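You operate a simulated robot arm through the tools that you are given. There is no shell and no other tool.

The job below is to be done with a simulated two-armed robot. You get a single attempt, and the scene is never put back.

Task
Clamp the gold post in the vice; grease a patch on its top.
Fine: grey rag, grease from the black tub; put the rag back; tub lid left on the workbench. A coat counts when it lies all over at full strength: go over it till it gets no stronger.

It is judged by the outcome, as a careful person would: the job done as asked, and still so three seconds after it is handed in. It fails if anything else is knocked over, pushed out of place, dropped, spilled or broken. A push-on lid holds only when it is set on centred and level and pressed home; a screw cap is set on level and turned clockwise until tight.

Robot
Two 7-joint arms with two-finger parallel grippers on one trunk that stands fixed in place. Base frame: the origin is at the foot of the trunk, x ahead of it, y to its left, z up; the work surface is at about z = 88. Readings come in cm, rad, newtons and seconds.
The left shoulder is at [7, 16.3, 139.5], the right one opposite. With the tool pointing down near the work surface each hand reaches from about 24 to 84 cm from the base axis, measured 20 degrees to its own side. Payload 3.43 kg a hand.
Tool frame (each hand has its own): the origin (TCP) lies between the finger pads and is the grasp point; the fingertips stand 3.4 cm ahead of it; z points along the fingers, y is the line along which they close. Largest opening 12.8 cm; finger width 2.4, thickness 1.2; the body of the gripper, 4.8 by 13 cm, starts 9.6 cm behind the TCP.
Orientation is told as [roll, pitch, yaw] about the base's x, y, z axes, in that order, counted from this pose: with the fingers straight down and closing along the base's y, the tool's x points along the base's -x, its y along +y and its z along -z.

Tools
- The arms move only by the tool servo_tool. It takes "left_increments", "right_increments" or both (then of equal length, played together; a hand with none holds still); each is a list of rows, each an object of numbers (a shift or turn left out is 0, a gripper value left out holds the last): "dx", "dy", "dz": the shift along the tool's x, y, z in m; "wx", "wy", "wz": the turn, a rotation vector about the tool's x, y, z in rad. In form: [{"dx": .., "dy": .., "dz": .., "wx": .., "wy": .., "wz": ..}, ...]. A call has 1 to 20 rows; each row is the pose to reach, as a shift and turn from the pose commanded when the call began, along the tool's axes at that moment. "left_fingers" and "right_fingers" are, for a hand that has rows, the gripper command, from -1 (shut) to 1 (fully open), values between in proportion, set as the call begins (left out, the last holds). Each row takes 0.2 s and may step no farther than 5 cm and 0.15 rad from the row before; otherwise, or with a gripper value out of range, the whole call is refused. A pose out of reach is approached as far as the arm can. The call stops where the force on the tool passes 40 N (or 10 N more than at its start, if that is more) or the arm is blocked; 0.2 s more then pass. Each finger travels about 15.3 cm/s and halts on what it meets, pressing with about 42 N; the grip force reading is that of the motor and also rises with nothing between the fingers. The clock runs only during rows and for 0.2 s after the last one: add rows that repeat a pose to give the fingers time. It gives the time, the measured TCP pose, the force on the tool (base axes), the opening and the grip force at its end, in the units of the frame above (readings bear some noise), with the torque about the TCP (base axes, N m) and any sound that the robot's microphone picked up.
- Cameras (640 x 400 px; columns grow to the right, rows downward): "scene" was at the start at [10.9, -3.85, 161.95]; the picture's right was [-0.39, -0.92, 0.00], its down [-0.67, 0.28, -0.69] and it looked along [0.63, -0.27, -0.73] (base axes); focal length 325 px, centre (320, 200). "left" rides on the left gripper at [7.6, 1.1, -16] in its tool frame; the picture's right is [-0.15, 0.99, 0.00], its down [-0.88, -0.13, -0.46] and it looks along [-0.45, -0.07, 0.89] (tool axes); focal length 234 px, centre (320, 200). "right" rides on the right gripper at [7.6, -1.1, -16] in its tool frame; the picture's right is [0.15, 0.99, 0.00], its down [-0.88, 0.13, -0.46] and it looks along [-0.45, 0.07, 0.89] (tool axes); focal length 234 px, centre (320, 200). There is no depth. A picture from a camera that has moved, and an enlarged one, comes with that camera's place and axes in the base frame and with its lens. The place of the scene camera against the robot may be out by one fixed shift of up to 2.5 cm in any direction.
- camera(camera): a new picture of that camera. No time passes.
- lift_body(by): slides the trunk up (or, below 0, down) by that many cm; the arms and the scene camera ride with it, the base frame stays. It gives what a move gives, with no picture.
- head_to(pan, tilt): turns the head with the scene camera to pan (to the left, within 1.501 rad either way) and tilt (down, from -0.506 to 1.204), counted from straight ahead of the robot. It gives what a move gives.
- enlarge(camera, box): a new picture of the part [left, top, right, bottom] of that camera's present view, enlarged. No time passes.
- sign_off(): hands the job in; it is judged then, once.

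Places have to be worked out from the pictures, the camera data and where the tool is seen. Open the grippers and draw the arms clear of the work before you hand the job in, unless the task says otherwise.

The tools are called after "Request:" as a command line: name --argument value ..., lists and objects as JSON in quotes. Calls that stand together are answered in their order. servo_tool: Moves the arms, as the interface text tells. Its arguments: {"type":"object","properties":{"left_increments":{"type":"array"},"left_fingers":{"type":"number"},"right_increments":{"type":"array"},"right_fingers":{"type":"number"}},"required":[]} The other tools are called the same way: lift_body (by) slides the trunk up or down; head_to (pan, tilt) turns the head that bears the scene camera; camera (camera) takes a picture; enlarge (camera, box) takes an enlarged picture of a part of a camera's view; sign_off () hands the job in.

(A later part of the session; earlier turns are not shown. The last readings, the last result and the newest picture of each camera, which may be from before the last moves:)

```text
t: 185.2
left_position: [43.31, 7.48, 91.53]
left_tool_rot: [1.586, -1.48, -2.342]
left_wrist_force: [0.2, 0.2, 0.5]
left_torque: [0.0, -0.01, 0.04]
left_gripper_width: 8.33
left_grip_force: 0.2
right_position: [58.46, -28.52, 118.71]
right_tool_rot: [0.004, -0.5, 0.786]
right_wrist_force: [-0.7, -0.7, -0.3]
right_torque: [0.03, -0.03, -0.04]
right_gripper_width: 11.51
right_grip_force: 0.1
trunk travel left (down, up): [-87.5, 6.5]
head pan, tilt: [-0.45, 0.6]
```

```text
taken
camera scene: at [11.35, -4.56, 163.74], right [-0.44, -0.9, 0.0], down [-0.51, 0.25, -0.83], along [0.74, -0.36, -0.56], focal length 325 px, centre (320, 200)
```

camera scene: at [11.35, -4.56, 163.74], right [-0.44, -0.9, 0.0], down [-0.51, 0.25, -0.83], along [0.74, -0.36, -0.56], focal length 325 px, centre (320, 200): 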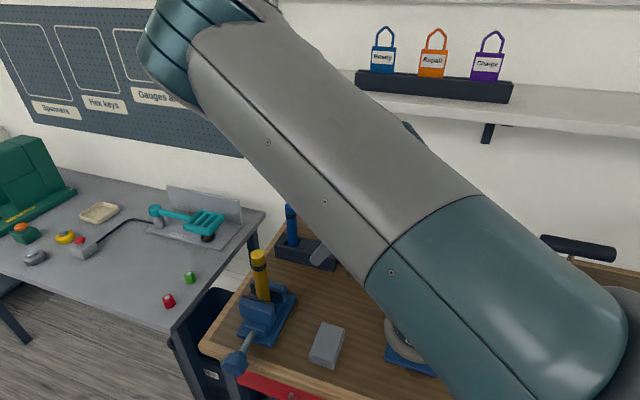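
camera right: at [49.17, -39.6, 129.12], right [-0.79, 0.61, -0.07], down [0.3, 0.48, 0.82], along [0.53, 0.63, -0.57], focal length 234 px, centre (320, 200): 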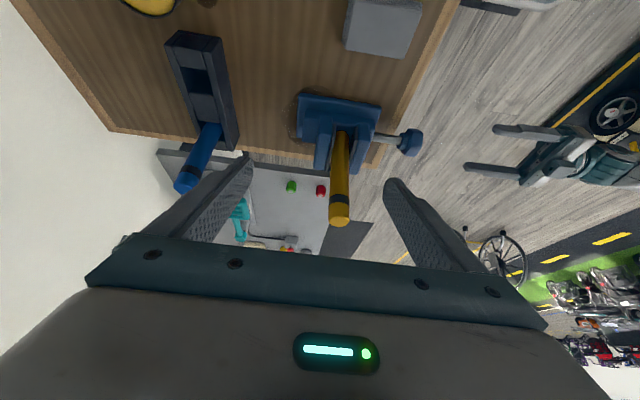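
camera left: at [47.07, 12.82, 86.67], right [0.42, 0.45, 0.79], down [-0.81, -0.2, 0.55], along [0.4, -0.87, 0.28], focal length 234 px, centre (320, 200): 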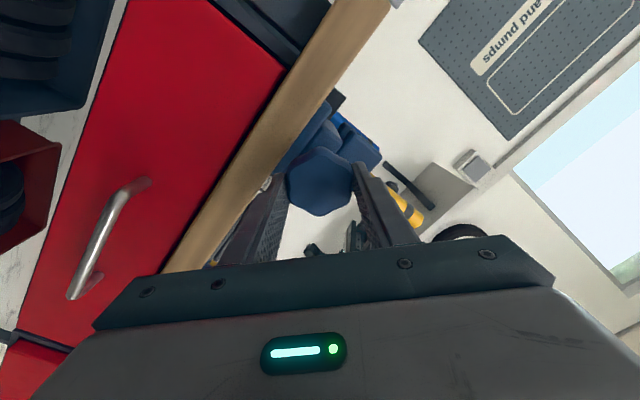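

The right hand has the wanted attitude. I open it to 12.4 cm and move to 12 cm above the rag.

Request:
servo_tool --right_increments '[{"dx": 0.02, "dy": 0.013, "dz": 0.023}, {"dx": 0.039, "dy": 0.026, "dz": 0.046}, {"dx": 0.058, "dy": 0.039, "dz": 0.069}, {"dx": 0.077, "dy": 0.052, "dz": 0.092}, {"dx": 0.0964, "dy": 0.0646, "dz": 0.115}]' --right_fingers 0.95

Request:
camera --camera "right"

Request:
camera --camera "scene"

```text
t: 186.4
left_position: [43.43, 7.42, 91.35]
left_tool_rot: [1.579, -1.48, -2.336]
left_wrist_force: [0.3, -0.5, 0.0]
left_torque: [0.02, 0.03, 0.0]
left_gripper_width: 8.34
left_grip_force: 0.0
right_position: [51.96, -26.0, 103.83]
right_tool_rot: [0.004, -0.497, 0.789]
right_wrist_force: [-0.6, -0.3, -0.4]
right_torque: [0.0, 0.0, 0.02]
right_gripper_width: 12.51
right_grip_force: 0.1
trunk travel left (down, up): [-87.5, 6.5]
head pan, tilt: [-0.45, 0.6]
```

```text
taken
camera right: at [42.68, -37.17, 114.26], right [-0.79, 0.6, -0.07], down [0.3, 0.48, 0.82], along [0.53, 0.63, -0.56], focal length 234 px, centre (320, 200)
```

right: 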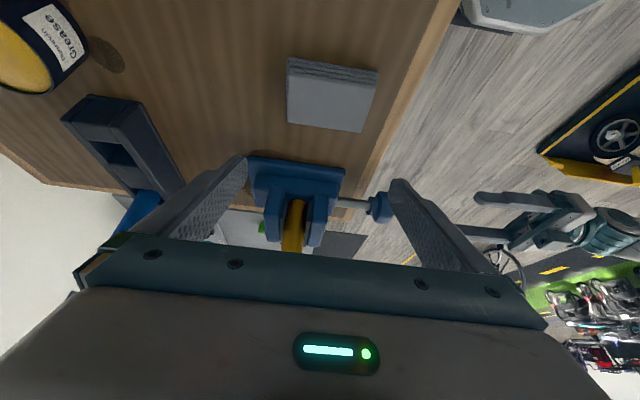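

```text
taken
camera scene: at [11.5, -4.56, 163.74], right [-0.44, -0.9, 0.0], down [-0.51, 0.25, -0.82], along [0.74, -0.36, -0.57], focal length 325 px, centre (320, 200)
```

scene: 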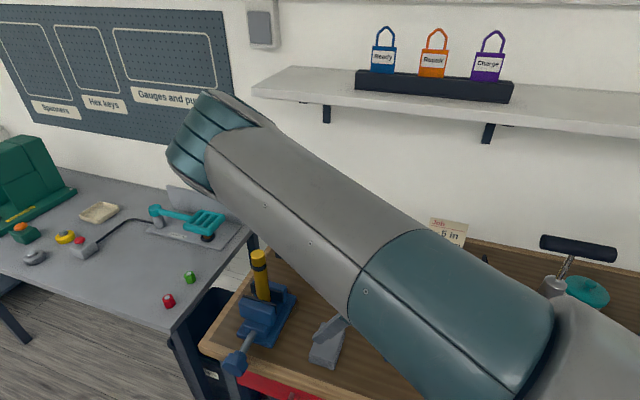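

Rag centred between the open fingers. I descend the remaining 11.6 cm in steps.

Request:
servo_tool --right_increments '[{"dx": 0.0146, "dz": 0.025}, {"dx": 0.0292, "dz": 0.05}, {"dx": 0.0438, "dz": 0.075}, {"dx": 0.053, "dy": 0.0007, "dz": 0.091}]'

Request:
camera --camera "right"

```text
t: 187.4
left_position: [43.42, 7.47, 91.41]
left_tool_rot: [1.579, -1.481, -2.336]
left_wrist_force: [0.7, 0.3, 0.4]
left_torque: [0.0, -0.02, 0.02]
left_gripper_width: 8.32
left_grip_force: 0.0
right_position: [51.42, -25.99, 93.27]
right_tool_rot: [0.004, -0.499, 0.787]
right_wrist_force: [-0.2, 0.2, 0.2]
right_torque: [0.02, 0.03, -0.03]
right_gripper_width: 12.49
right_grip_force: 0.3
trunk travel left (down, up): [-87.5, 6.5]
head pan, tilt: [-0.45, 0.6]
```

```text
taken
camera right: at [42.23, -37.16, 103.76], right [-0.79, 0.6, -0.07], down [0.3, 0.48, 0.82], along [0.53, 0.63, -0.56], focal length 234 px, centre (320, 200)
```

right: 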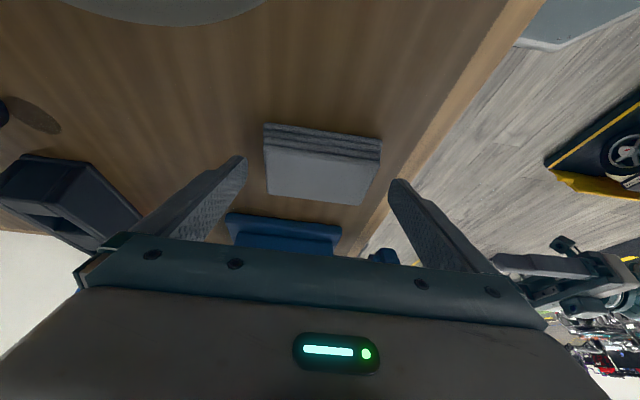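

Request:
servo_tool --right_increments '[{"dx": 0.0024, "dz": 0.0044}, {"dx": 0.0048, "dz": 0.0088}, {"dx": 0.0048, "dz": 0.0088}]'

Request:
servo_tool --right_increments '[{"dz": 0}, {"dz": 0}, {"dz": 0}, {"dz": 0}]' --right_fingers -1

Request:
camera --camera "right"

```text
t: 188.2
left_position: [43.39, 7.47, 91.45]
left_tool_rot: [1.584, -1.48, -2.339]
left_wrist_force: [0.0, 0.5, 0.1]
left_torque: [0.01, 0.0, 0.01]
left_gripper_width: 8.32
left_grip_force: 0.1
right_position: [51.41, -25.9, 92.34]
right_tool_rot: [0.007, -0.501, 0.787]
right_wrist_force: [-0.5, -0.4, -0.7]
right_torque: [-0.01, -0.03, -0.01]
right_gripper_width: 12.48
right_grip_force: 0.1
trunk travel left (down, up): [-87.5, 6.5]
head pan, tilt: [-0.45, 0.6]
```

```text
t: 189.2
left_position: [43.37, 7.5, 91.51]
left_tool_rot: [1.584, -1.479, -2.339]
left_wrist_force: [-0.3, 0.3, 0.2]
left_torque: [0.02, -0.02, 0.01]
left_gripper_width: 8.32
left_grip_force: 0.1
right_position: [51.44, -26.02, 92.48]
right_tool_rot: [0.006, -0.502, 0.785]
right_wrist_force: [0.8, -0.1, 0.5]
right_torque: [0.0, -0.06, 0.04]
right_gripper_width: 9.88
right_grip_force: 41.7
trunk travel left (down, up): [-87.5, 6.5]
head pan, tilt: [-0.45, 0.6]
```

```text
taken
camera right: at [42.2, -37.13, 102.84], right [-0.79, 0.6, -0.07], down [0.3, 0.48, 0.82], along [0.53, 0.63, -0.56], focal length 234 px, centre (320, 200)
```

right: 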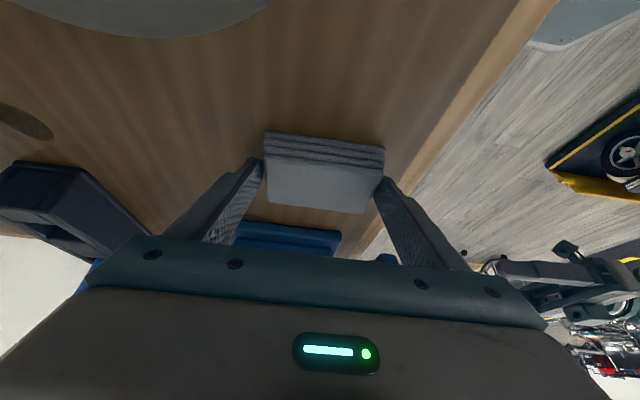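

Gripped by its ends (9.88 cm). I note this exact pose, (51.43,-26.0,92.4) with pitch -0.50 and yaw 0.786, for returning it later. Now lift and move to the open area.

Request:
servo_tool --right_increments '[{"dx": -0.015, "dz": -0.026}, {"dx": -0.03, "dz": -0.053}, {"dx": -0.045, "dz": -0.079}, {"dx": -0.058, "dz": -0.105}, {"dx": -0.065, "dy": -0.025, "dz": -0.11}, {"dx": -0.072, "dy": -0.06, "dz": -0.11}, {"dx": -0.075, "dy": -0.1, "dz": -0.11}, {"dx": -0.075, "dy": -0.14, "dz": -0.11}, {"dx": -0.075, "dy": -0.18, "dz": -0.11}]'

Request:
camera --camera "scene"

Request:
camera --camera "right"

```text
t: 191.2
left_position: [43.47, 7.34, 91.34]
left_tool_rot: [1.565, -1.479, -2.321]
left_wrist_force: [0.1, 0.2, 0.0]
left_torque: [0.01, 0.01, 0.05]
left_gripper_width: 8.33
left_grip_force: 0.1
right_position: [65.53, -38.44, 105.2]
right_tool_rot: [0.006, -0.502, 0.785]
right_wrist_force: [0.3, 0.6, -0.7]
right_torque: [-0.01, 0.0, 0.05]
right_gripper_width: 9.85
right_grip_force: 42.0
trunk travel left (down, up): [-87.5, 6.5]
head pan, tilt: [-0.45, 0.6]
```

```text
taken
camera scene: at [11.59, -4.76, 163.72], right [-0.44, -0.9, 0.0], down [-0.51, 0.25, -0.82], along [0.74, -0.36, -0.57], focal length 325 px, centre (320, 200)
```

scene: 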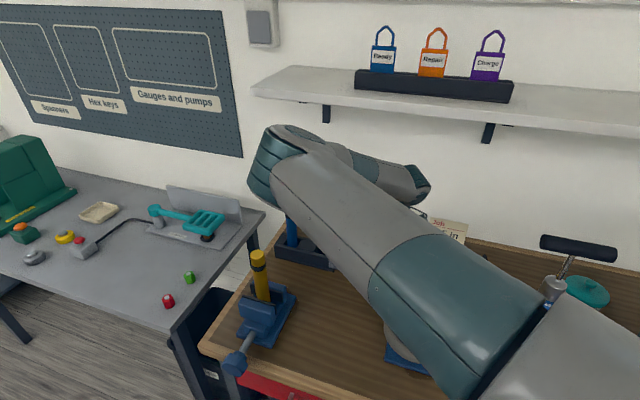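

```text
taken
camera right: at [56.24, -49.57, 115.58], right [-0.79, 0.61, -0.06], down [0.3, 0.48, 0.82], along [0.53, 0.63, -0.56], focal length 234 px, centre (320, 200)
```

right: 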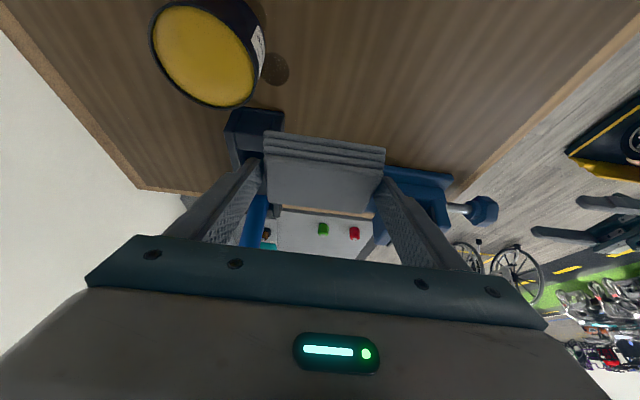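

I bring the rag to about (59,-45,106) and rotate the hand to yaw ≈ -0.5 so the rag can be laid turned by a quarter turn for a regrip.

Request:
servo_tool --right_increments '[{"dx": 0.026, "dz": -0.017}, {"dx": 0.052, "dz": -0.034}, {"dx": 0.077, "dz": -0.051}, {"dx": 0.077, "dz": -0.051, "wx": 0.068, "wz": 0.125}, {"dx": 0.077, "dz": -0.051, "wx": 0.137, "wz": 0.251}, {"dx": 0.077, "dz": -0.051, "wx": 0.205, "wz": 0.376}, {"dx": 0.077, "dz": -0.051, "wx": 0.274, "wz": 0.502}, {"dx": 0.077, "dz": -0.051, "wx": 0.342, "wz": 0.627}, {"dx": 0.077, "dz": -0.051, "wx": 0.41, "wz": 0.753}, {"dx": 0.077, "dz": -0.051, "wx": 0.479, "wz": 0.878}, {"dx": 0.077, "dz": -0.051, "wx": 0.547, "wz": 1.003}, {"dx": 0.077, "dz": -0.051, "wx": 0.616, "wz": 1.129}]'

Request:
camera --camera "scene"

Request:
camera --camera "right"

```text
t: 193.8
left_position: [43.37, 7.55, 91.43]
left_tool_rot: [1.585, -1.481, -2.341]
left_wrist_force: [-0.3, -0.2, 0.0]
left_torque: [0.0, 0.0, -0.04]
left_gripper_width: 8.32
left_grip_force: 0.0
right_position: [58.76, -44.54, 106.53]
right_tool_rot: [0.002, -0.495, -0.499]
right_wrist_force: [0.4, -0.2, 0.0]
right_torque: [0.0, 0.01, -0.01]
right_gripper_width: 9.87
right_grip_force: 42.5
trunk travel left (down, up): [-87.5, 6.5]
head pan, tilt: [-0.45, 0.6]
```

```text
taken
camera scene: at [11.42, -4.54, 163.73], right [-0.44, -0.9, 0.0], down [-0.51, 0.25, -0.83], along [0.74, -0.36, -0.56], focal length 325 px, centre (320, 200)
```

scene: 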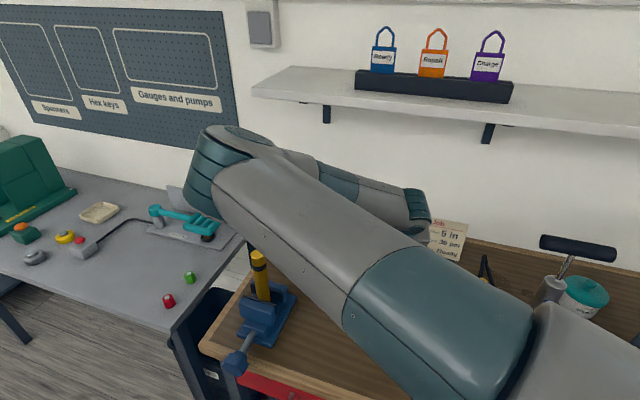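

```text
taken
camera right: at [45.69, -38.85, 116.87], right [0.36, 0.93, -0.07], down [0.55, -0.15, 0.82], along [0.75, -0.33, -0.57], focal length 234 px, centre (320, 200)
```

right: 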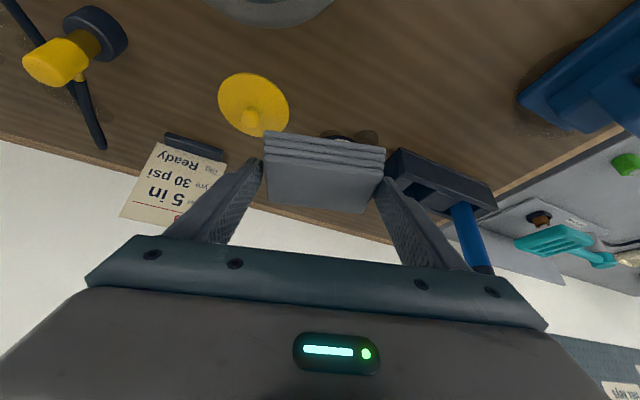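

The rag is turned as wanted. I lower it to free bench centred at about (61,-40), clear of the lid, tub and rack.

Request:
servo_tool --right_increments '[{"dx": 0.015, "dy": 0.025, "dz": 0.022}, {"dx": 0.03, "dy": 0.05, "dz": 0.045}, {"dx": 0.046, "dy": 0.05, "dz": 0.07}, {"dx": 0.06, "dy": 0.05, "dz": 0.09}, {"dx": 0.0715, "dy": 0.05, "dz": 0.105}]'

Request:
camera --camera "right"

```text
t: 195.0
left_position: [43.4, 7.56, 91.39]
left_tool_rot: [1.582, -1.48, -2.335]
left_wrist_force: [0.0, -0.5, 0.0]
left_torque: [-0.01, 0.0, -0.02]
left_gripper_width: 8.28
left_grip_force: 0.0
right_position: [60.34, -39.25, 93.64]
right_tool_rot: [0.001, -0.496, -0.497]
right_wrist_force: [-0.6, 0.6, -0.7]
right_torque: [-0.02, 0.02, -0.02]
right_gripper_width: 9.88
right_grip_force: 41.7
trunk travel left (down, up): [-87.5, 6.5]
head pan, tilt: [-0.45, 0.6]
```

```text
taken
camera right: at [47.08, -33.68, 104.3], right [0.36, 0.93, -0.07], down [0.55, -0.15, 0.82], along [0.75, -0.33, -0.57], focal length 234 px, centre (320, 200)
```

right: 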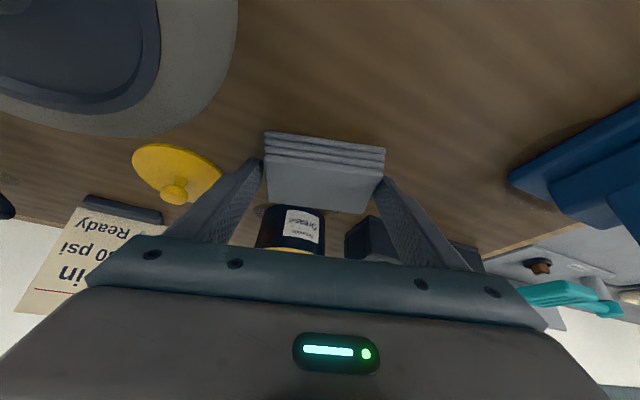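

Request:
servo_tool --right_increments '[{"dx": 0.0026, "dz": 0.0048}, {"dx": 0.0052, "dz": 0.0097}, {"dx": 0.0057, "dz": 0.0105}]'

Request:
servo_tool --right_increments '[{"dz": 0}, {"dz": 0}, {"dz": 0}]' --right_fingers 0.95

Request:
servo_tool --right_increments '[{"dx": -0.015, "dz": -0.026}, {"dx": -0.03, "dz": -0.053}, {"dx": -0.05, "dz": -0.09}, {"dx": -0.068, "dz": -0.125}]'

Request:
camera --camera "right"

```text
t: 195.8
left_position: [43.46, 7.49, 91.52]
left_tool_rot: [1.58, -1.48, -2.337]
left_wrist_force: [0.4, -0.1, -0.6]
left_torque: [0.01, -0.01, -0.01]
left_gripper_width: 8.31
left_grip_force: 0.1
right_position: [60.2, -39.41, 92.7]
right_tool_rot: [0.001, -0.495, -0.497]
right_wrist_force: [-1.3, 0.5, -0.9]
right_torque: [0.02, 0.0, -0.01]
right_gripper_width: 9.85
right_grip_force: 41.8
trunk travel left (down, up): [-87.5, 6.5]
head pan, tilt: [-0.45, 0.6]
```

```text
t: 196.6
left_position: [43.45, 7.53, 91.46]
left_tool_rot: [1.581, -1.479, -2.337]
left_wrist_force: [0.1, -0.1, -1.0]
left_torque: [-0.02, -0.01, 0.03]
left_gripper_width: 8.32
left_grip_force: 0.0
right_position: [60.06, -39.39, 92.68]
right_tool_rot: [0.002, -0.496, -0.496]
right_wrist_force: [0.6, 1.1, -0.3]
right_torque: [0.01, 0.01, 0.01]
right_gripper_width: 12.45
right_grip_force: 0.0
trunk travel left (down, up): [-87.5, 6.5]
head pan, tilt: [-0.45, 0.6]
```

```text
t: 197.6
left_position: [43.27, 7.56, 91.47]
left_tool_rot: [1.594, -1.48, -2.349]
left_wrist_force: [0.7, -0.4, 0.2]
left_torque: [0.0, -0.02, 0.03]
left_gripper_width: 8.35
left_grip_force: 0.1
right_position: [60.12, -39.5, 107.02]
right_tool_rot: [0.002, -0.495, -0.497]
right_wrist_force: [-0.2, -0.7, 0.0]
right_torque: [0.0, -0.02, 0.01]
right_gripper_width: 12.46
right_grip_force: 0.1
trunk travel left (down, up): [-87.5, 6.5]
head pan, tilt: [-0.45, 0.6]
```

```text
taken
camera right: at [46.97, -33.86, 117.47], right [0.36, 0.93, -0.07], down [0.55, -0.15, 0.82], along [0.75, -0.33, -0.57], focal length 234 px, centre (320, 200)
```

right: 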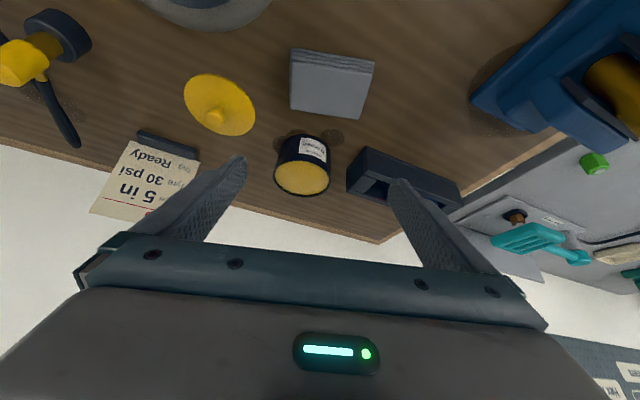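

The rag lies at (61.1,-40), turned. For the second grip I level the hand, yaw it to 1.07 and tilt back 20°, above the rag's left-forward end.

Request:
servo_tool --right_increments '[{"wy": 0.125}, {"wy": 0.25}, {"wy": 0.375}, {"wy": 0.495}]' --right_fingers 0.3

Request:
servo_tool --right_increments '[{"wz": -0.14}, {"wz": -0.28}, {"wz": -0.42}, {"wz": -0.56}, {"wz": -0.7}, {"wz": -0.84}, {"wz": -0.98}, {"wz": -1.12}, {"wz": -1.26}, {"wz": -1.4}, {"wz": -1.5}, {"wz": -1.571}]'

Request:
camera --camera "right"

Request:
camera --camera "scene"

```text
t: 198.6
left_position: [43.51, 7.42, 91.45]
left_tool_rot: [1.571, -1.481, -2.326]
left_wrist_force: [0.2, -0.8, -0.1]
left_torque: [-0.04, -0.03, 0.01]
left_gripper_width: 8.3
left_grip_force: 0.0
right_position: [60.11, -39.56, 106.78]
right_tool_rot: [-0.001, 0.001, -0.497]
right_wrist_force: [0.3, 1.0, -0.6]
right_torque: [0.04, 0.06, 0.02]
right_gripper_width: 8.31
right_grip_force: 0.1
trunk travel left (down, up): [-87.5, 6.5]
head pan, tilt: [-0.45, 0.6]
```

```text
t: 201.2
left_position: [43.4, 7.38, 91.53]
left_tool_rot: [1.581, -1.48, -2.337]
left_wrist_force: [0.4, 0.0, 0.0]
left_torque: [-0.02, 0.01, 0.02]
left_gripper_width: 8.31
left_grip_force: 0.0
right_position: [60.03, -39.54, 106.86]
right_tool_rot: [-0.001, -0.003, 1.076]
right_wrist_force: [-0.1, 0.3, -0.7]
right_torque: [0.03, 0.03, 0.05]
right_gripper_width: 8.32
right_grip_force: 0.1
trunk travel left (down, up): [-87.5, 6.5]
head pan, tilt: [-0.45, 0.6]
```

```text
taken
camera right: at [57.43, -46.85, 122.81], right [-0.94, 0.34, 0.0], down [0.3, 0.84, 0.46], along [0.16, 0.43, -0.89], focal length 234 px, centre (320, 200)
```

right: 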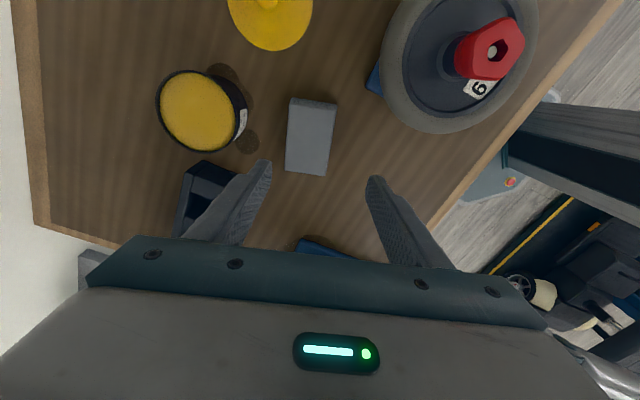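

```text
taken
camera scene: at [11.48, -4.54, 163.73], right [-0.44, -0.9, 0.0], down [-0.51, 0.25, -0.82], along [0.74, -0.36, -0.57], focal length 325 px, centre (320, 200)
```

scene: 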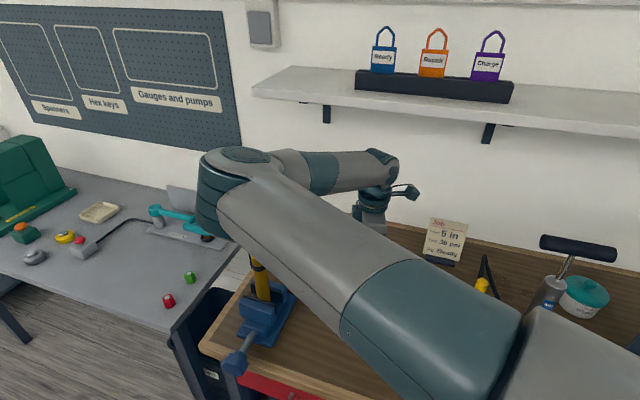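

The rag is aligned with the hand. I shift over its far end with the 20° back tilt, at z≈99.

Request:
servo_tool --right_increments '[{"dx": -0.012, "dy": -0.004, "dz": 0.025, "wy": 0.115}, {"dx": -0.024, "dy": -0.008, "dz": 0.05, "wy": 0.23}, {"dx": -0.036, "dy": -0.0125, "dz": 0.079, "wy": 0.34}, {"dx": -0.036, "dy": -0.0125, "dz": 0.079, "wy": 0.34}]'

Request:
camera --camera "right"

```text
t: 202.2
left_position: [43.31, 7.54, 91.51]
left_tool_rot: [1.584, -1.48, -2.339]
left_wrist_force: [-1.2, -0.1, -0.4]
left_torque: [0.01, 0.03, -0.01]
left_gripper_width: 8.3
left_grip_force: 0.0
right_position: [63.0, -36.83, 99.02]
right_tool_rot: [-0.003, 0.339, 1.074]
right_wrist_force: [-0.3, -0.1, -1.0]
right_torque: [0.0, 0.0, 0.01]
right_gripper_width: 8.32
right_grip_force: 0.2
trunk travel left (down, up): [-87.5, 6.5]
head pan, tilt: [-0.45, 0.6]
```

```text
taken
camera right: at [63.05, -39.09, 116.62], right [-0.94, 0.35, 0.05], down [0.35, 0.93, 0.14], along [0.0, 0.15, -0.99], focal length 234 px, centre (320, 200)
```

right: 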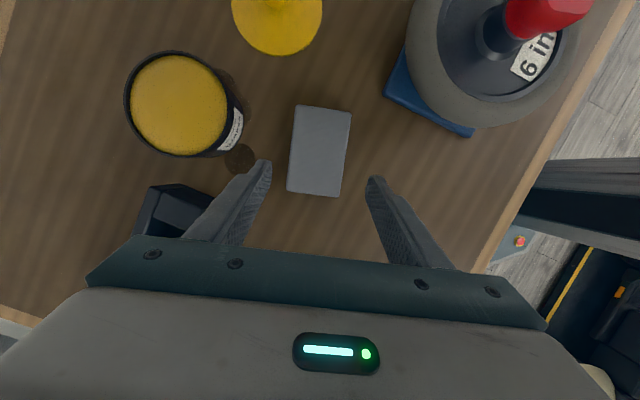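

Request:
servo_tool --right_increments '[{"dx": -0.007, "dz": 0.02}, {"dx": -0.014, "dz": 0.04}, {"dx": -0.0205, "dz": 0.058}, {"dx": -0.0234, "dz": 0.0665}, {"dx": -0.0234, "dz": 0.0665}]'

Request:
servo_tool --right_increments '[{"dz": 0}, {"dz": 0}, {"dz": 0}, {"dz": 0}]' --right_fingers -1

Request:
camera --camera "right"

```text
t: 203.4
left_position: [43.44, 7.44, 91.38]
left_tool_rot: [1.584, -1.481, -2.339]
left_wrist_force: [-0.2, 0.4, -0.7]
left_torque: [-0.02, 0.0, -0.02]
left_gripper_width: 8.33
left_grip_force: 0.0
right_position: [62.95, -36.85, 91.94]
right_tool_rot: [0.0, 0.338, 1.075]
right_wrist_force: [1.2, -0.5, -0.1]
right_torque: [0.0, -0.02, 0.02]
right_gripper_width: 8.34
right_grip_force: 0.1
trunk travel left (down, up): [-87.5, 6.5]
head pan, tilt: [-0.45, 0.6]
```

```text
t: 204.4
left_position: [43.36, 7.44, 91.43]
left_tool_rot: [1.581, -1.479, -2.34]
left_wrist_force: [1.0, -0.2, -0.4]
left_torque: [0.02, 0.0, 0.03]
left_gripper_width: 8.33
left_grip_force: 0.1
right_position: [62.87, -36.83, 91.82]
right_tool_rot: [0.0, 0.338, 1.076]
right_wrist_force: [-0.5, 0.1, 0.6]
right_torque: [-0.04, -0.02, 0.05]
right_gripper_width: 6.37
right_grip_force: 41.8
trunk travel left (down, up): [-87.5, 6.5]
head pan, tilt: [-0.45, 0.6]
```

```text
taken
camera right: at [63.01, -39.18, 109.48], right [-0.94, 0.35, 0.05], down [0.35, 0.93, 0.14], along [0.0, 0.15, -0.99], focal length 234 px, centre (320, 200)
```

right: 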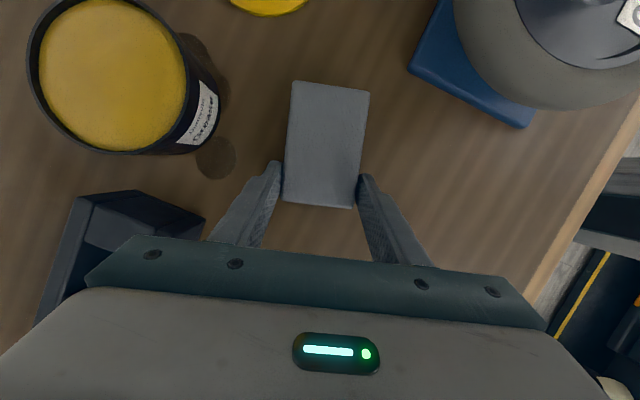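

Gripped across its width (6.37 cm). I lift it and carry it to the open spot, then pitch the hand forward so the rag hangs end-down.

Request:
servo_tool --right_increments '[{"dx": 0.01, "dz": -0.028}, {"dx": 0.02, "dz": -0.06}, {"dx": 0.033, "dz": -0.095}, {"dx": 0.046, "dz": -0.13}, {"dx": 0.06, "dz": -0.17}, {"dx": 0.09, "dz": -0.2}, {"dx": 0.125, "dz": -0.23}, {"dx": 0.155, "dz": -0.26}, {"dx": 0.18, "dy": 0.01, "dz": -0.29}]'

Request:
camera --camera "scene"

```text
t: 206.4
left_position: [43.35, 7.46, 91.51]
left_tool_rot: [1.595, -1.479, -2.35]
left_wrist_force: [0.0, -0.8, 0.4]
left_torque: [-0.02, -0.02, 0.03]
left_gripper_width: 8.31
left_grip_force: 0.1
right_position: [58.32, -42.6, 125.24]
right_tool_rot: [-0.001, 0.337, 1.075]
right_wrist_force: [0.1, -0.5, -0.9]
right_torque: [-0.01, -0.02, 0.01]
right_gripper_width: 6.36
right_grip_force: 41.7
trunk travel left (down, up): [-87.5, 6.5]
head pan, tilt: [-0.45, 0.6]
```

```text
taken
camera scene: at [11.26, -4.53, 163.74], right [-0.44, -0.9, 0.0], down [-0.51, 0.25, -0.83], along [0.74, -0.36, -0.56], focal length 325 px, centre (320, 200)
```

scene: 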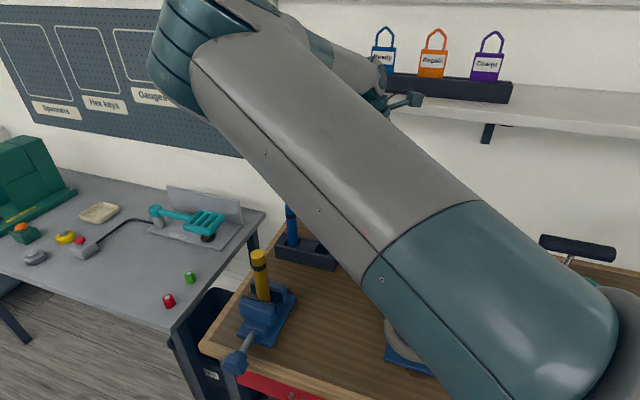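

Request:
servo_tool --right_increments '[{"wy": -0.131}, {"wy": -0.262}, {"wy": -0.393}, {"wy": -0.524}, {"wy": -0.655}, {"wy": -0.786}, {"wy": -0.917}, {"wy": -1.048}, {"wy": -1.178}, {"wy": -1.309}, {"wy": -1.44}, {"wy": -1.571}]'

Request:
camera --camera "scene"

Request:
camera --camera "right"

```text
t: 209.0
left_position: [43.39, 7.3, 91.4]
left_tool_rot: [1.57, -1.479, -2.327]
left_wrist_force: [0.0, 0.3, 0.1]
left_torque: [0.02, 0.04, 0.02]
left_gripper_width: 8.32
left_grip_force: 0.0
right_position: [58.46, -42.94, 125.07]
right_tool_rot: [0.0, -1.234, 1.076]
right_wrist_force: [-0.3, -1.0, 0.1]
right_torque: [-0.01, -0.04, -0.02]
right_gripper_width: 6.37
right_grip_force: 42.1
trunk travel left (down, up): [-87.5, 6.5]
head pan, tilt: [-0.45, 0.6]
```

```text
taken
camera scene: at [11.49, -4.74, 163.73], right [-0.44, -0.9, 0.0], down [-0.51, 0.25, -0.82], along [0.74, -0.36, -0.57], focal length 325 px, centre (320, 200)
```

scene: 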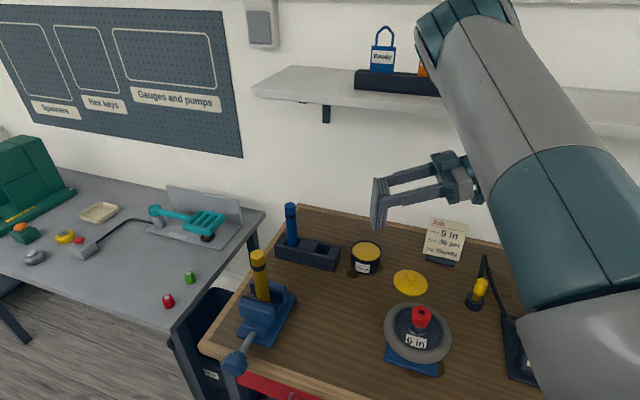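

```text
taken
camera right: at [51.07, -59.17, 123.27], right [-0.89, 0.43, -0.14], down [-0.18, -0.06, 0.98], along [0.41, 0.9, 0.13], focal length 234 px, centre (320, 200)
```

right: 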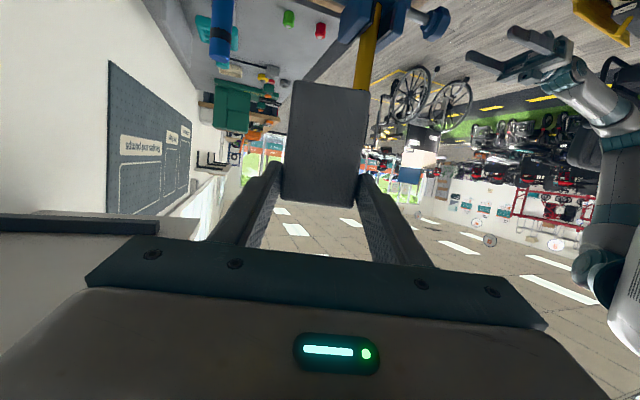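

The rag hangs neatly end-down. I carry it over the grease tub (centre ≈(71.95,-48.05)), turning the hand to yaw 0.5, with the rag's end still ~9 cm above the rim.

Request:
servo_tool --right_increments '[{"dx": 0.021, "dy": -0.026, "dz": 0.007, "wx": 0.109, "wz": 0.038}, {"dx": 0.042, "dy": -0.052, "dz": 0.014, "wx": 0.218, "wz": 0.076}, {"dx": 0.063, "dy": -0.077, "dz": 0.021, "wx": 0.326, "wz": 0.114}, {"dx": 0.084, "dy": -0.103, "dz": 0.028, "wx": 0.435, "wz": 0.152}, {"dx": 0.1045, "dy": -0.129, "dz": 0.0345, "wx": 0.544, "wz": 0.19}, {"dx": 0.1045, "dy": -0.129, "dz": 0.0345, "wx": 0.544, "wz": 0.19}]'

Request:
camera --camera "scene"

Request:
enlarge --camera "scene" --box '[310, 180, 430, 300]'

```text
t: 210.4
left_position: [43.41, 7.47, 91.48]
left_tool_rot: [1.585, -1.481, -2.343]
left_wrist_force: [0.0, -0.1, -0.6]
left_torque: [-0.02, -0.01, 0.01]
left_gripper_width: 8.32
left_grip_force: 0.0
right_position: [69.99, -49.07, 114.09]
right_tool_rot: [-0.002, -1.235, 0.501]
right_wrist_force: [0.0, -0.1, -0.6]
right_torque: [-0.04, 0.05, -0.03]
right_gripper_width: 6.34
right_grip_force: 41.8
trunk travel left (down, up): [-87.5, 6.5]
head pan, tilt: [-0.45, 0.6]
```

```text
taken
camera scene: at [11.41, -4.52, 163.74], right [-0.44, -0.9, 0.0], down [-0.51, 0.25, -0.83], along [0.74, -0.36, -0.56], focal length 325 px, centre (320, 200)
```

scene: 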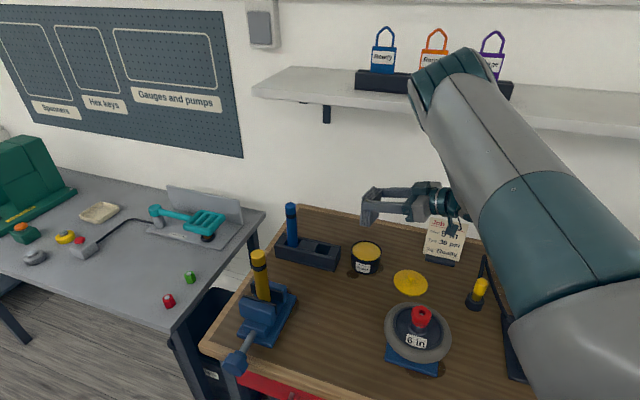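

```text
3.33 times, centred on (370, 240) of scene
camera zoom: at [11.41, -4.52, 163.74], right [-0.44, -0.9, 0.0], down [-0.51, 0.25, -0.83], along [0.74, -0.36, -0.56], focal length 1083 px, centre (153, 67)
```

zoom: 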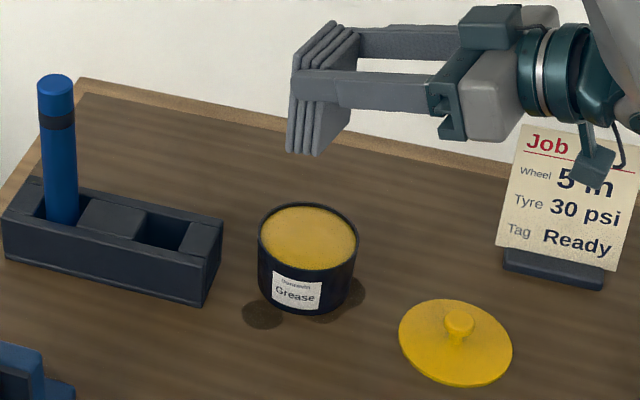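

The rag is well aligned above the open tub. I lower it 9.5 cm, to just above the rim.

Request:
servo_tool --right_increments '[{"dx": 0.03, "dz": 0.0105}, {"dx": 0.06, "dz": 0.021}, {"dx": 0.08, "dz": 0.028}, {"dx": 0.0897, "dz": 0.0313}, {"dx": 0.0897, "dz": 0.0313}]'

Request:
enlarge --camera "scene" --box '[330, 200, 420, 290]'

```text
t: 211.6
left_position: [43.44, 7.49, 91.5]
left_tool_rot: [1.583, -1.482, -2.34]
left_wrist_force: [0.1, 0.4, -0.3]
left_torque: [-0.02, -0.03, 0.03]
left_gripper_width: 8.33
left_grip_force: 0.0
right_position: [69.71, -49.0, 104.72]
right_tool_rot: [-0.002, -1.234, 0.503]
right_wrist_force: [0.0, 0.2, -0.4]
right_torque: [-0.01, 0.0, 0.03]
right_gripper_width: 6.36
right_grip_force: 41.8
trunk travel left (down, up): [-87.5, 6.5]
head pan, tilt: [-0.45, 0.6]
```

```text
4.44 times, centred on (375, 245) of scene
camera zoom: at [11.44, -4.55, 163.73], right [-0.44, -0.9, 0.0], down [-0.51, 0.25, -0.83], along [0.74, -0.36, -0.56], focal length 1444 px, centre (76, 0)
```

zoom: 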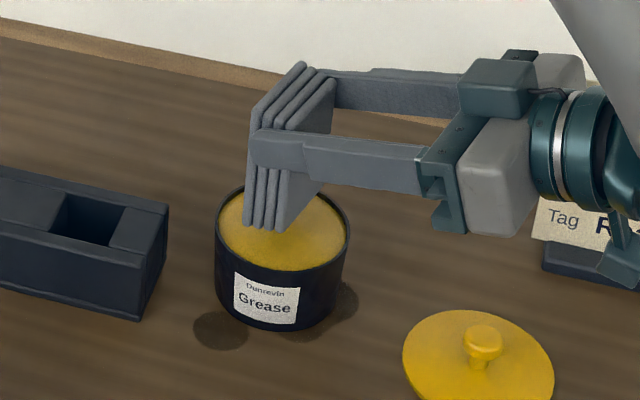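

Centred over the grease. I lower 2.2 cm into it, watching the force.

Request:
servo_tool --right_increments '[{"dx": 0.007, "dz": 0.0024}, {"dx": 0.014, "dz": 0.0049}, {"dx": 0.0208, "dz": 0.0073}, {"dx": 0.0208, "dz": 0.0073}]'

Request:
enlarge --camera "scene" --box '[330, 200, 420, 290]'

```text
t: 212.6
left_position: [43.3, 7.51, 91.46]
left_tool_rot: [1.598, -1.481, -2.355]
left_wrist_force: [0.3, -0.5, 0.3]
left_torque: [0.0, -0.03, 0.02]
left_gripper_width: 8.32
left_grip_force: 0.2
right_position: [69.77, -49.08, 102.87]
right_tool_rot: [-0.014, -1.239, 0.512]
right_wrist_force: [1.9, -3.3, 16.2]
right_torque: [0.31, -0.19, -0.07]
right_gripper_width: 6.39
right_grip_force: 41.4
trunk travel left (down, up): [-87.5, 6.5]
head pan, tilt: [-0.45, 0.6]
```

```text
4.44 times, centred on (375, 245) of scene
camera zoom: at [11.24, -4.46, 163.78], right [-0.44, -0.9, 0.0], down [-0.51, 0.25, -0.83], along [0.74, -0.36, -0.56], focal length 1444 px, centre (76, 0)
```

zoom: 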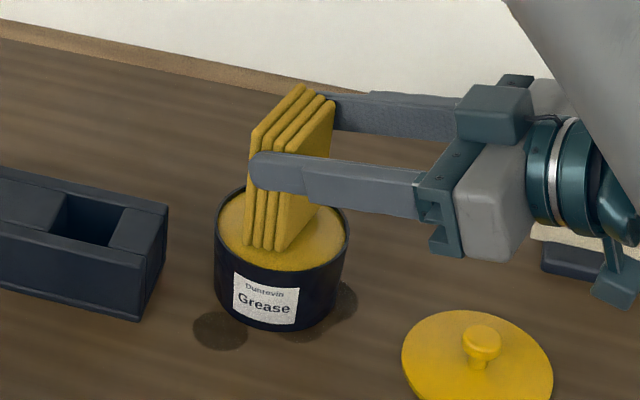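

The rag has taken up grease – it turned amber all over. I lift it straight out.

Request:
servo_tool --right_increments '[{"dx": -0.02, "dz": -0.007}, {"dx": -0.045, "dz": -0.0157}, {"dx": -0.07, "dz": -0.0245}, {"dx": -0.1, "dz": -0.035}, {"dx": -0.13, "dz": -0.0455}]'

Request:
camera --camera "scene"

```text
t: 213.8
left_position: [43.34, 7.53, 91.48]
left_tool_rot: [1.594, -1.48, -2.348]
left_wrist_force: [-0.7, 0.5, 0.1]
left_torque: [0.01, -0.02, 0.02]
left_gripper_width: 8.32
left_grip_force: 0.1
right_position: [69.39, -49.37, 116.07]
right_tool_rot: [-0.006, -1.234, 0.506]
right_wrist_force: [-0.8, 0.1, 0.5]
right_torque: [0.0, 0.0, 0.0]
right_gripper_width: 6.4
right_grip_force: 42.0
trunk travel left (down, up): [-87.5, 6.5]
head pan, tilt: [-0.45, 0.6]
```

```text
taken
camera scene: at [11.33, -4.46, 163.74], right [-0.44, -0.9, 0.0], down [-0.51, 0.25, -0.83], along [0.74, -0.36, -0.56], focal length 325 px, centre (320, 200)
```

scene: 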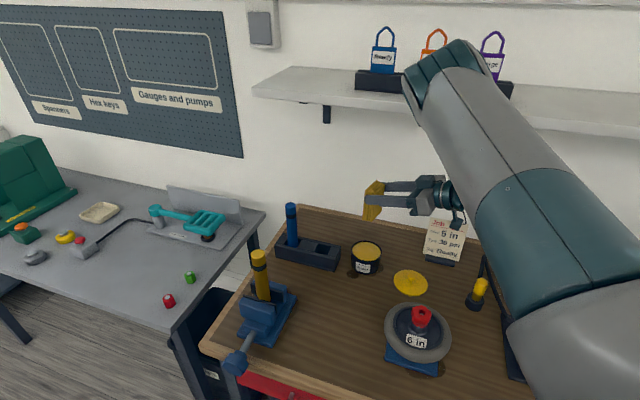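

Now back to the open spot with the hand turning left again, then toward the post.

Request:
servo_tool --right_increments '[{"dx": -0.0165, "dy": 0.022, "dz": -0.0194, "wx": -0.108, "wz": -0.038}, {"dx": -0.033, "dy": 0.0435, "dz": -0.0388, "wx": -0.215, "wz": -0.075}, {"dx": -0.0495, "dy": 0.065, "dz": -0.058, "wx": -0.323, "wz": -0.113}, {"dx": -0.066, "dy": 0.087, "dz": -0.0776, "wx": -0.43, "wz": -0.15}, {"dx": -0.0826, "dy": 0.1088, "dz": -0.097, "wx": -0.538, "wz": -0.188}]'

```text
t: 215.0
left_position: [43.45, 7.52, 91.57]
left_tool_rot: [1.59, -1.48, -2.346]
left_wrist_force: [-0.1, -0.8, -0.3]
left_torque: [-0.01, 0.01, 0.01]
left_gripper_width: 8.33
left_grip_force: 0.1
right_position: [58.63, -42.53, 127.29]
right_tool_rot: [-0.001, -1.233, 1.071]
right_wrist_force: [-0.3, 0.0, -0.7]
right_torque: [-0.03, 0.01, 0.02]
right_gripper_width: 6.37
right_grip_force: 41.6
trunk travel left (down, up): [-87.5, 6.5]
head pan, tilt: [-0.45, 0.6]
```

Request:
servo_tool --right_increments '[{"dx": -0.0145, "dy": 0.011, "dz": 0.0414}, {"dx": -0.029, "dy": 0.022, "dz": 0.0828}, {"dx": -0.0435, "dy": 0.033, "dz": 0.124}, {"dx": -0.058, "dy": 0.0445, "dz": 0.1657}, {"dx": -0.0725, "dy": 0.0556, "dz": 0.207}, {"dx": -0.087, "dy": 0.0667, "dz": 0.2485}]'

Request:
camera --camera "scene"

Request:
enlarge --camera "scene" --box '[210, 190, 320, 310]'

```text
t: 216.4
left_position: [43.36, 7.53, 91.47]
left_tool_rot: [1.597, -1.481, -2.353]
left_wrist_force: [-0.7, -0.1, 0.0]
left_torque: [0.02, -0.02, 0.01]
left_gripper_width: 8.33
left_grip_force: 0.1
right_position: [65.82, -16.2, 127.28]
right_tool_rot: [-0.004, -1.232, 1.069]
right_wrist_force: [0.0, 0.8, -0.4]
right_torque: [-0.05, 0.04, -0.01]
right_gripper_width: 6.36
right_grip_force: 41.8
trunk travel left (down, up): [-87.5, 6.5]
head pan, tilt: [-0.45, 0.6]
```

```text
taken
camera scene: at [11.44, -4.29, 163.74], right [-0.44, -0.9, 0.0], down [-0.51, 0.24, -0.83], along [0.74, -0.36, -0.56], focal length 325 px, centre (320, 200)
```

scene: 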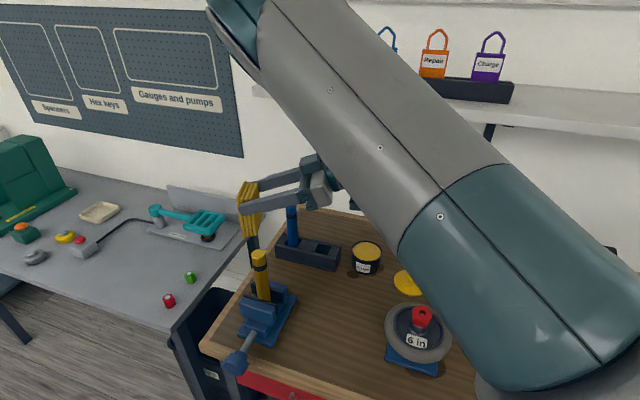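

```text
3.33 times, centred on (265, 250) of scene
camera zoom: at [11.44, -4.29, 163.74], right [-0.44, -0.9, 0.0], down [-0.51, 0.24, -0.83], along [0.74, -0.36, -0.56], focal length 1083 px, centre (503, 33)
```

zoom: 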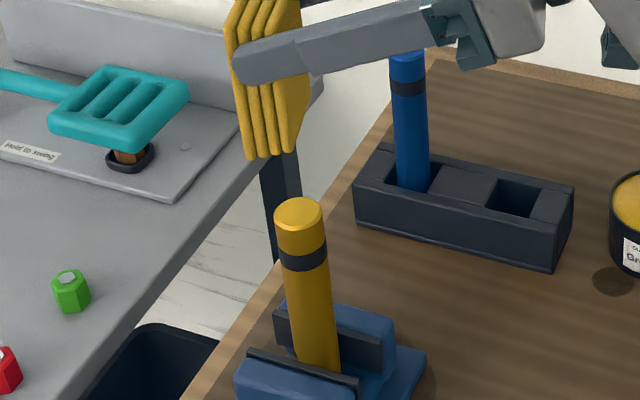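

Request:
camera --camera "left"

Request:
camera --camera "right"

```text
taken
camera left: at [32.98, 19.91, 83.88], right [0.67, 0.71, 0.23], down [-0.48, 0.16, 0.86], along [0.57, -0.69, 0.45], focal length 234 px, centre (320, 200)
```

left: 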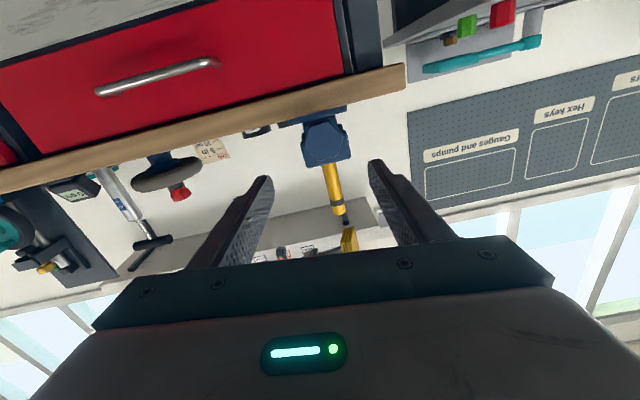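

```text
taken
camera right: at [58.27, -32.3, 125.5], right [-0.89, 0.43, -0.14], down [-0.18, -0.06, 0.98], along [0.42, 0.9, 0.13], focal length 234 px, centre (320, 200)
```

right: 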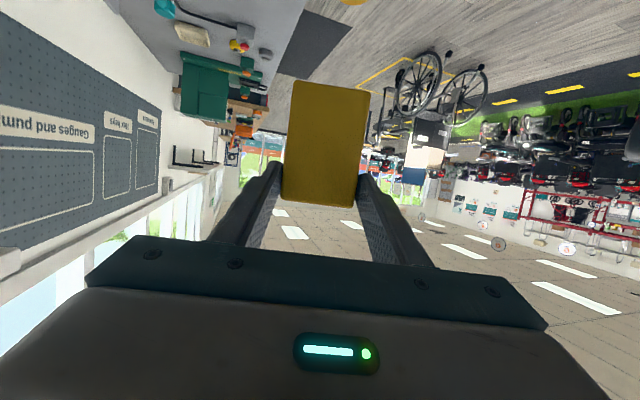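

I lower 5.5 cm (rag end ~1.5 cm above the post top) and check alignment there, where parallax is small.

Request:
servo_tool --right_increments '[{"dx": 0.017, "dz": 0.006}, {"dx": 0.034, "dz": 0.012}, {"dx": 0.0519, "dz": 0.0182}, {"dx": 0.0519, "dz": 0.0182}]'

Request:
enlarge --camera "scene" --box '[225, 210, 305, 290]'

Request:
enlarge --camera "left" --box '[290, 140, 400, 260]'

```text
t: 217.4
left_position: [43.38, 7.52, 91.58]
left_tool_rot: [1.582, -1.48, -2.338]
left_wrist_force: [-0.4, -0.8, -0.1]
left_torque: [0.0, 0.04, 0.0]
left_gripper_width: 8.31
left_grip_force: 0.0
right_position: [65.53, -16.34, 121.63]
right_tool_rot: [-0.002, -1.232, 1.072]
right_wrist_force: [0.4, 0.6, -0.1]
right_torque: [-0.03, -0.03, 0.02]
right_gripper_width: 6.39
right_grip_force: 42.2
trunk travel left (down, up): [-87.5, 6.5]
head pan, tilt: [-0.45, 0.6]
```

```text
5.00 times, centred on (265, 250) of scene
camera zoom: at [11.46, -4.54, 163.73], right [-0.44, -0.9, 0.0], down [-0.51, 0.25, -0.83], along [0.74, -0.36, -0.56], focal length 1625 px, centre (595, -50)
```

zoom: 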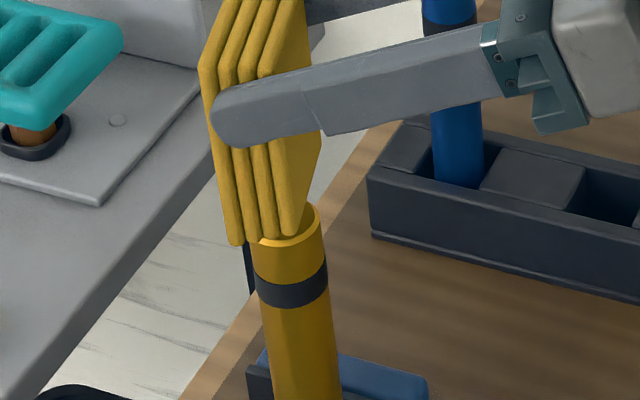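

```text
3.33 times, centred on (345, 200) of left
camera zoom: at [32.98, 19.8, 83.92], right [0.67, 0.71, 0.24], down [-0.48, 0.16, 0.86], along [0.57, -0.69, 0.44], focal length 781 px, centre (237, 200)
```

zoom: 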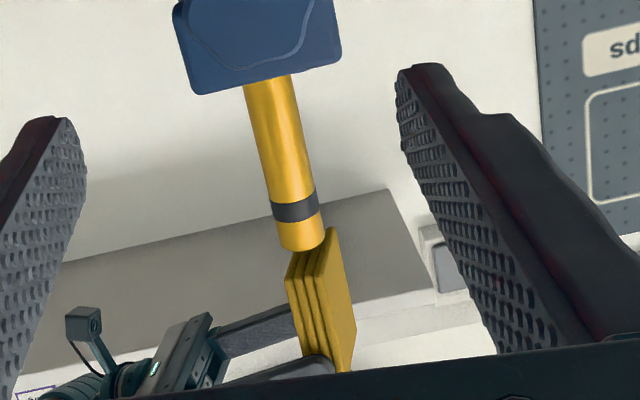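

Both views show the rag end about 0.65 cm too far in depth and 0.45 cm too far left. I correct that and lower 1.1 cm.

Request:
servo_tool --right_increments '[{"dx": 0.0005, "dy": 0.0037, "dz": -0.0012}, {"dx": 0.0009, "dy": 0.0074, "dz": -0.0025}, {"dx": 0.006, "dy": 0.0074, "dz": -0.0007}, {"dx": 0.0113, "dy": 0.0074, "dz": 0.0012}, {"dx": 0.0113, "dy": 0.0074, "dz": 0.0012}]'

Request:
enlarge --camera "left" --box '[290, 140, 400, 260]'

Request:
enlarge --camera "scene" --box '[225, 210, 305, 290]'

```text
t: 218.6
left_position: [43.38, 7.52, 91.42]
left_tool_rot: [1.586, -1.481, -2.341]
left_wrist_force: [0.2, -0.7, 1.1]
left_torque: [-0.01, -0.01, 0.0]
left_gripper_width: 8.32
left_grip_force: 0.0
right_position: [64.97, -16.22, 120.71]
right_tool_rot: [-0.009, -1.235, 1.076]
right_wrist_force: [1.7, 0.5, 8.4]
right_torque: [0.22, -0.25, -0.04]
right_gripper_width: 6.4
right_grip_force: 41.5
trunk travel left (down, up): [-87.5, 6.5]
head pan, tilt: [-0.45, 0.6]
```

```text
3.33 times, centred on (345, 200) of left
camera zoom: at [32.95, 19.81, 83.94], right [0.67, 0.71, 0.24], down [-0.48, 0.16, 0.86], along [0.57, -0.69, 0.44], focal length 781 px, centre (237, 200)
```

zoom: 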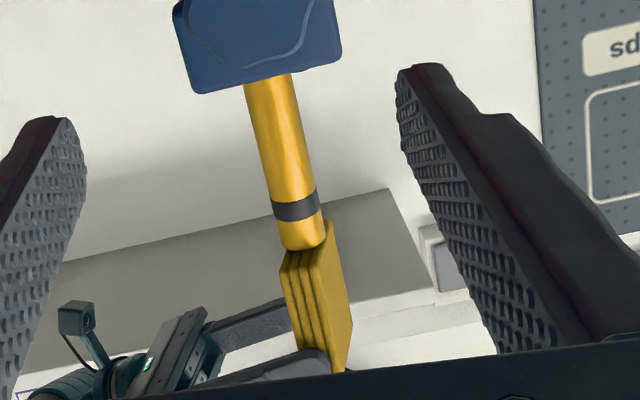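

```text
5.00 times, centred on (265, 250) of scene
camera zoom: at [11.4, -4.52, 163.75], right [-0.44, -0.9, 0.0], down [-0.51, 0.25, -0.83], along [0.74, -0.36, -0.56], focal length 1625 px, centre (595, -50)
```

zoom: 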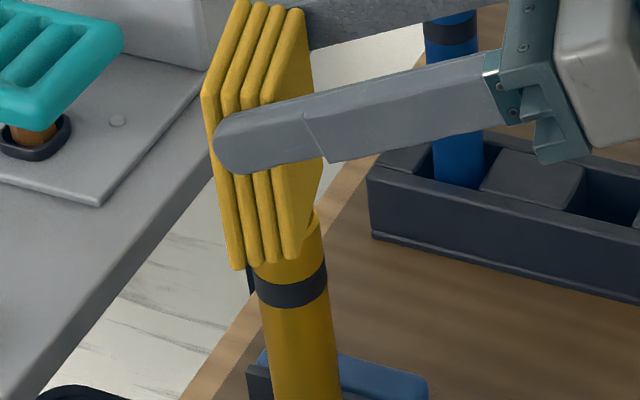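

Contact at 8.4 N: the greased end rests on the post's top. I rub it over the top with small strokes in both directions.

Request:
servo_tool --right_increments '[{"dx": -0.0017, "dz": 0.0047}, {"dx": -0.0033, "dz": 0.0094}, {"dx": -0.0017, "dz": 0.0047}, {"dx": 0, "dz": 0}, {"dx": 0.0017, "dz": -0.0047}, {"dx": 0.0033, "dz": -0.0094}, {"dx": 0.0017, "dz": -0.0047}, {"dx": 0, "dz": 0}, {"dy": 0.006}, {"dy": 0.012}, {"dy": 0.006}, {"dy": 0}, {"dy": -0.006}, {"dy": -0.012}, {"dy": -0.006}, {"dy": 0}]'

Request:
enlarge --camera "scene" --box '[225, 210, 305, 290]'

```text
t: 222.0
left_position: [43.39, 7.4, 91.44]
left_tool_rot: [1.592, -1.479, -2.346]
left_wrist_force: [0.4, -0.1, 0.4]
left_torque: [0.02, -0.01, 0.0]
left_gripper_width: 8.32
left_grip_force: 0.0
right_position: [64.88, -16.53, 120.67]
right_tool_rot: [-0.015, -1.234, 1.079]
right_wrist_force: [5.7, -4.6, 14.9]
right_torque: [-0.04, -0.76, -0.22]
right_gripper_width: 6.36
right_grip_force: 42.2
trunk travel left (down, up): [-87.5, 6.5]
head pan, tilt: [-0.45, 0.6]
```

```text
5.00 times, centred on (265, 250) of scene
camera zoom: at [11.33, -4.57, 163.75], right [-0.44, -0.9, 0.0], down [-0.51, 0.25, -0.83], along [0.74, -0.36, -0.56], focal length 1625 px, centre (595, -50)
```

zoom: 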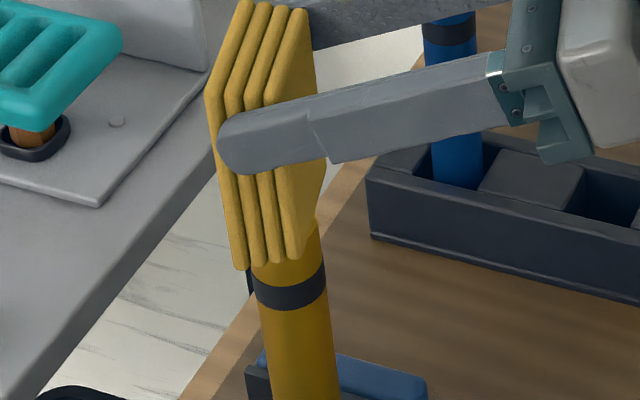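

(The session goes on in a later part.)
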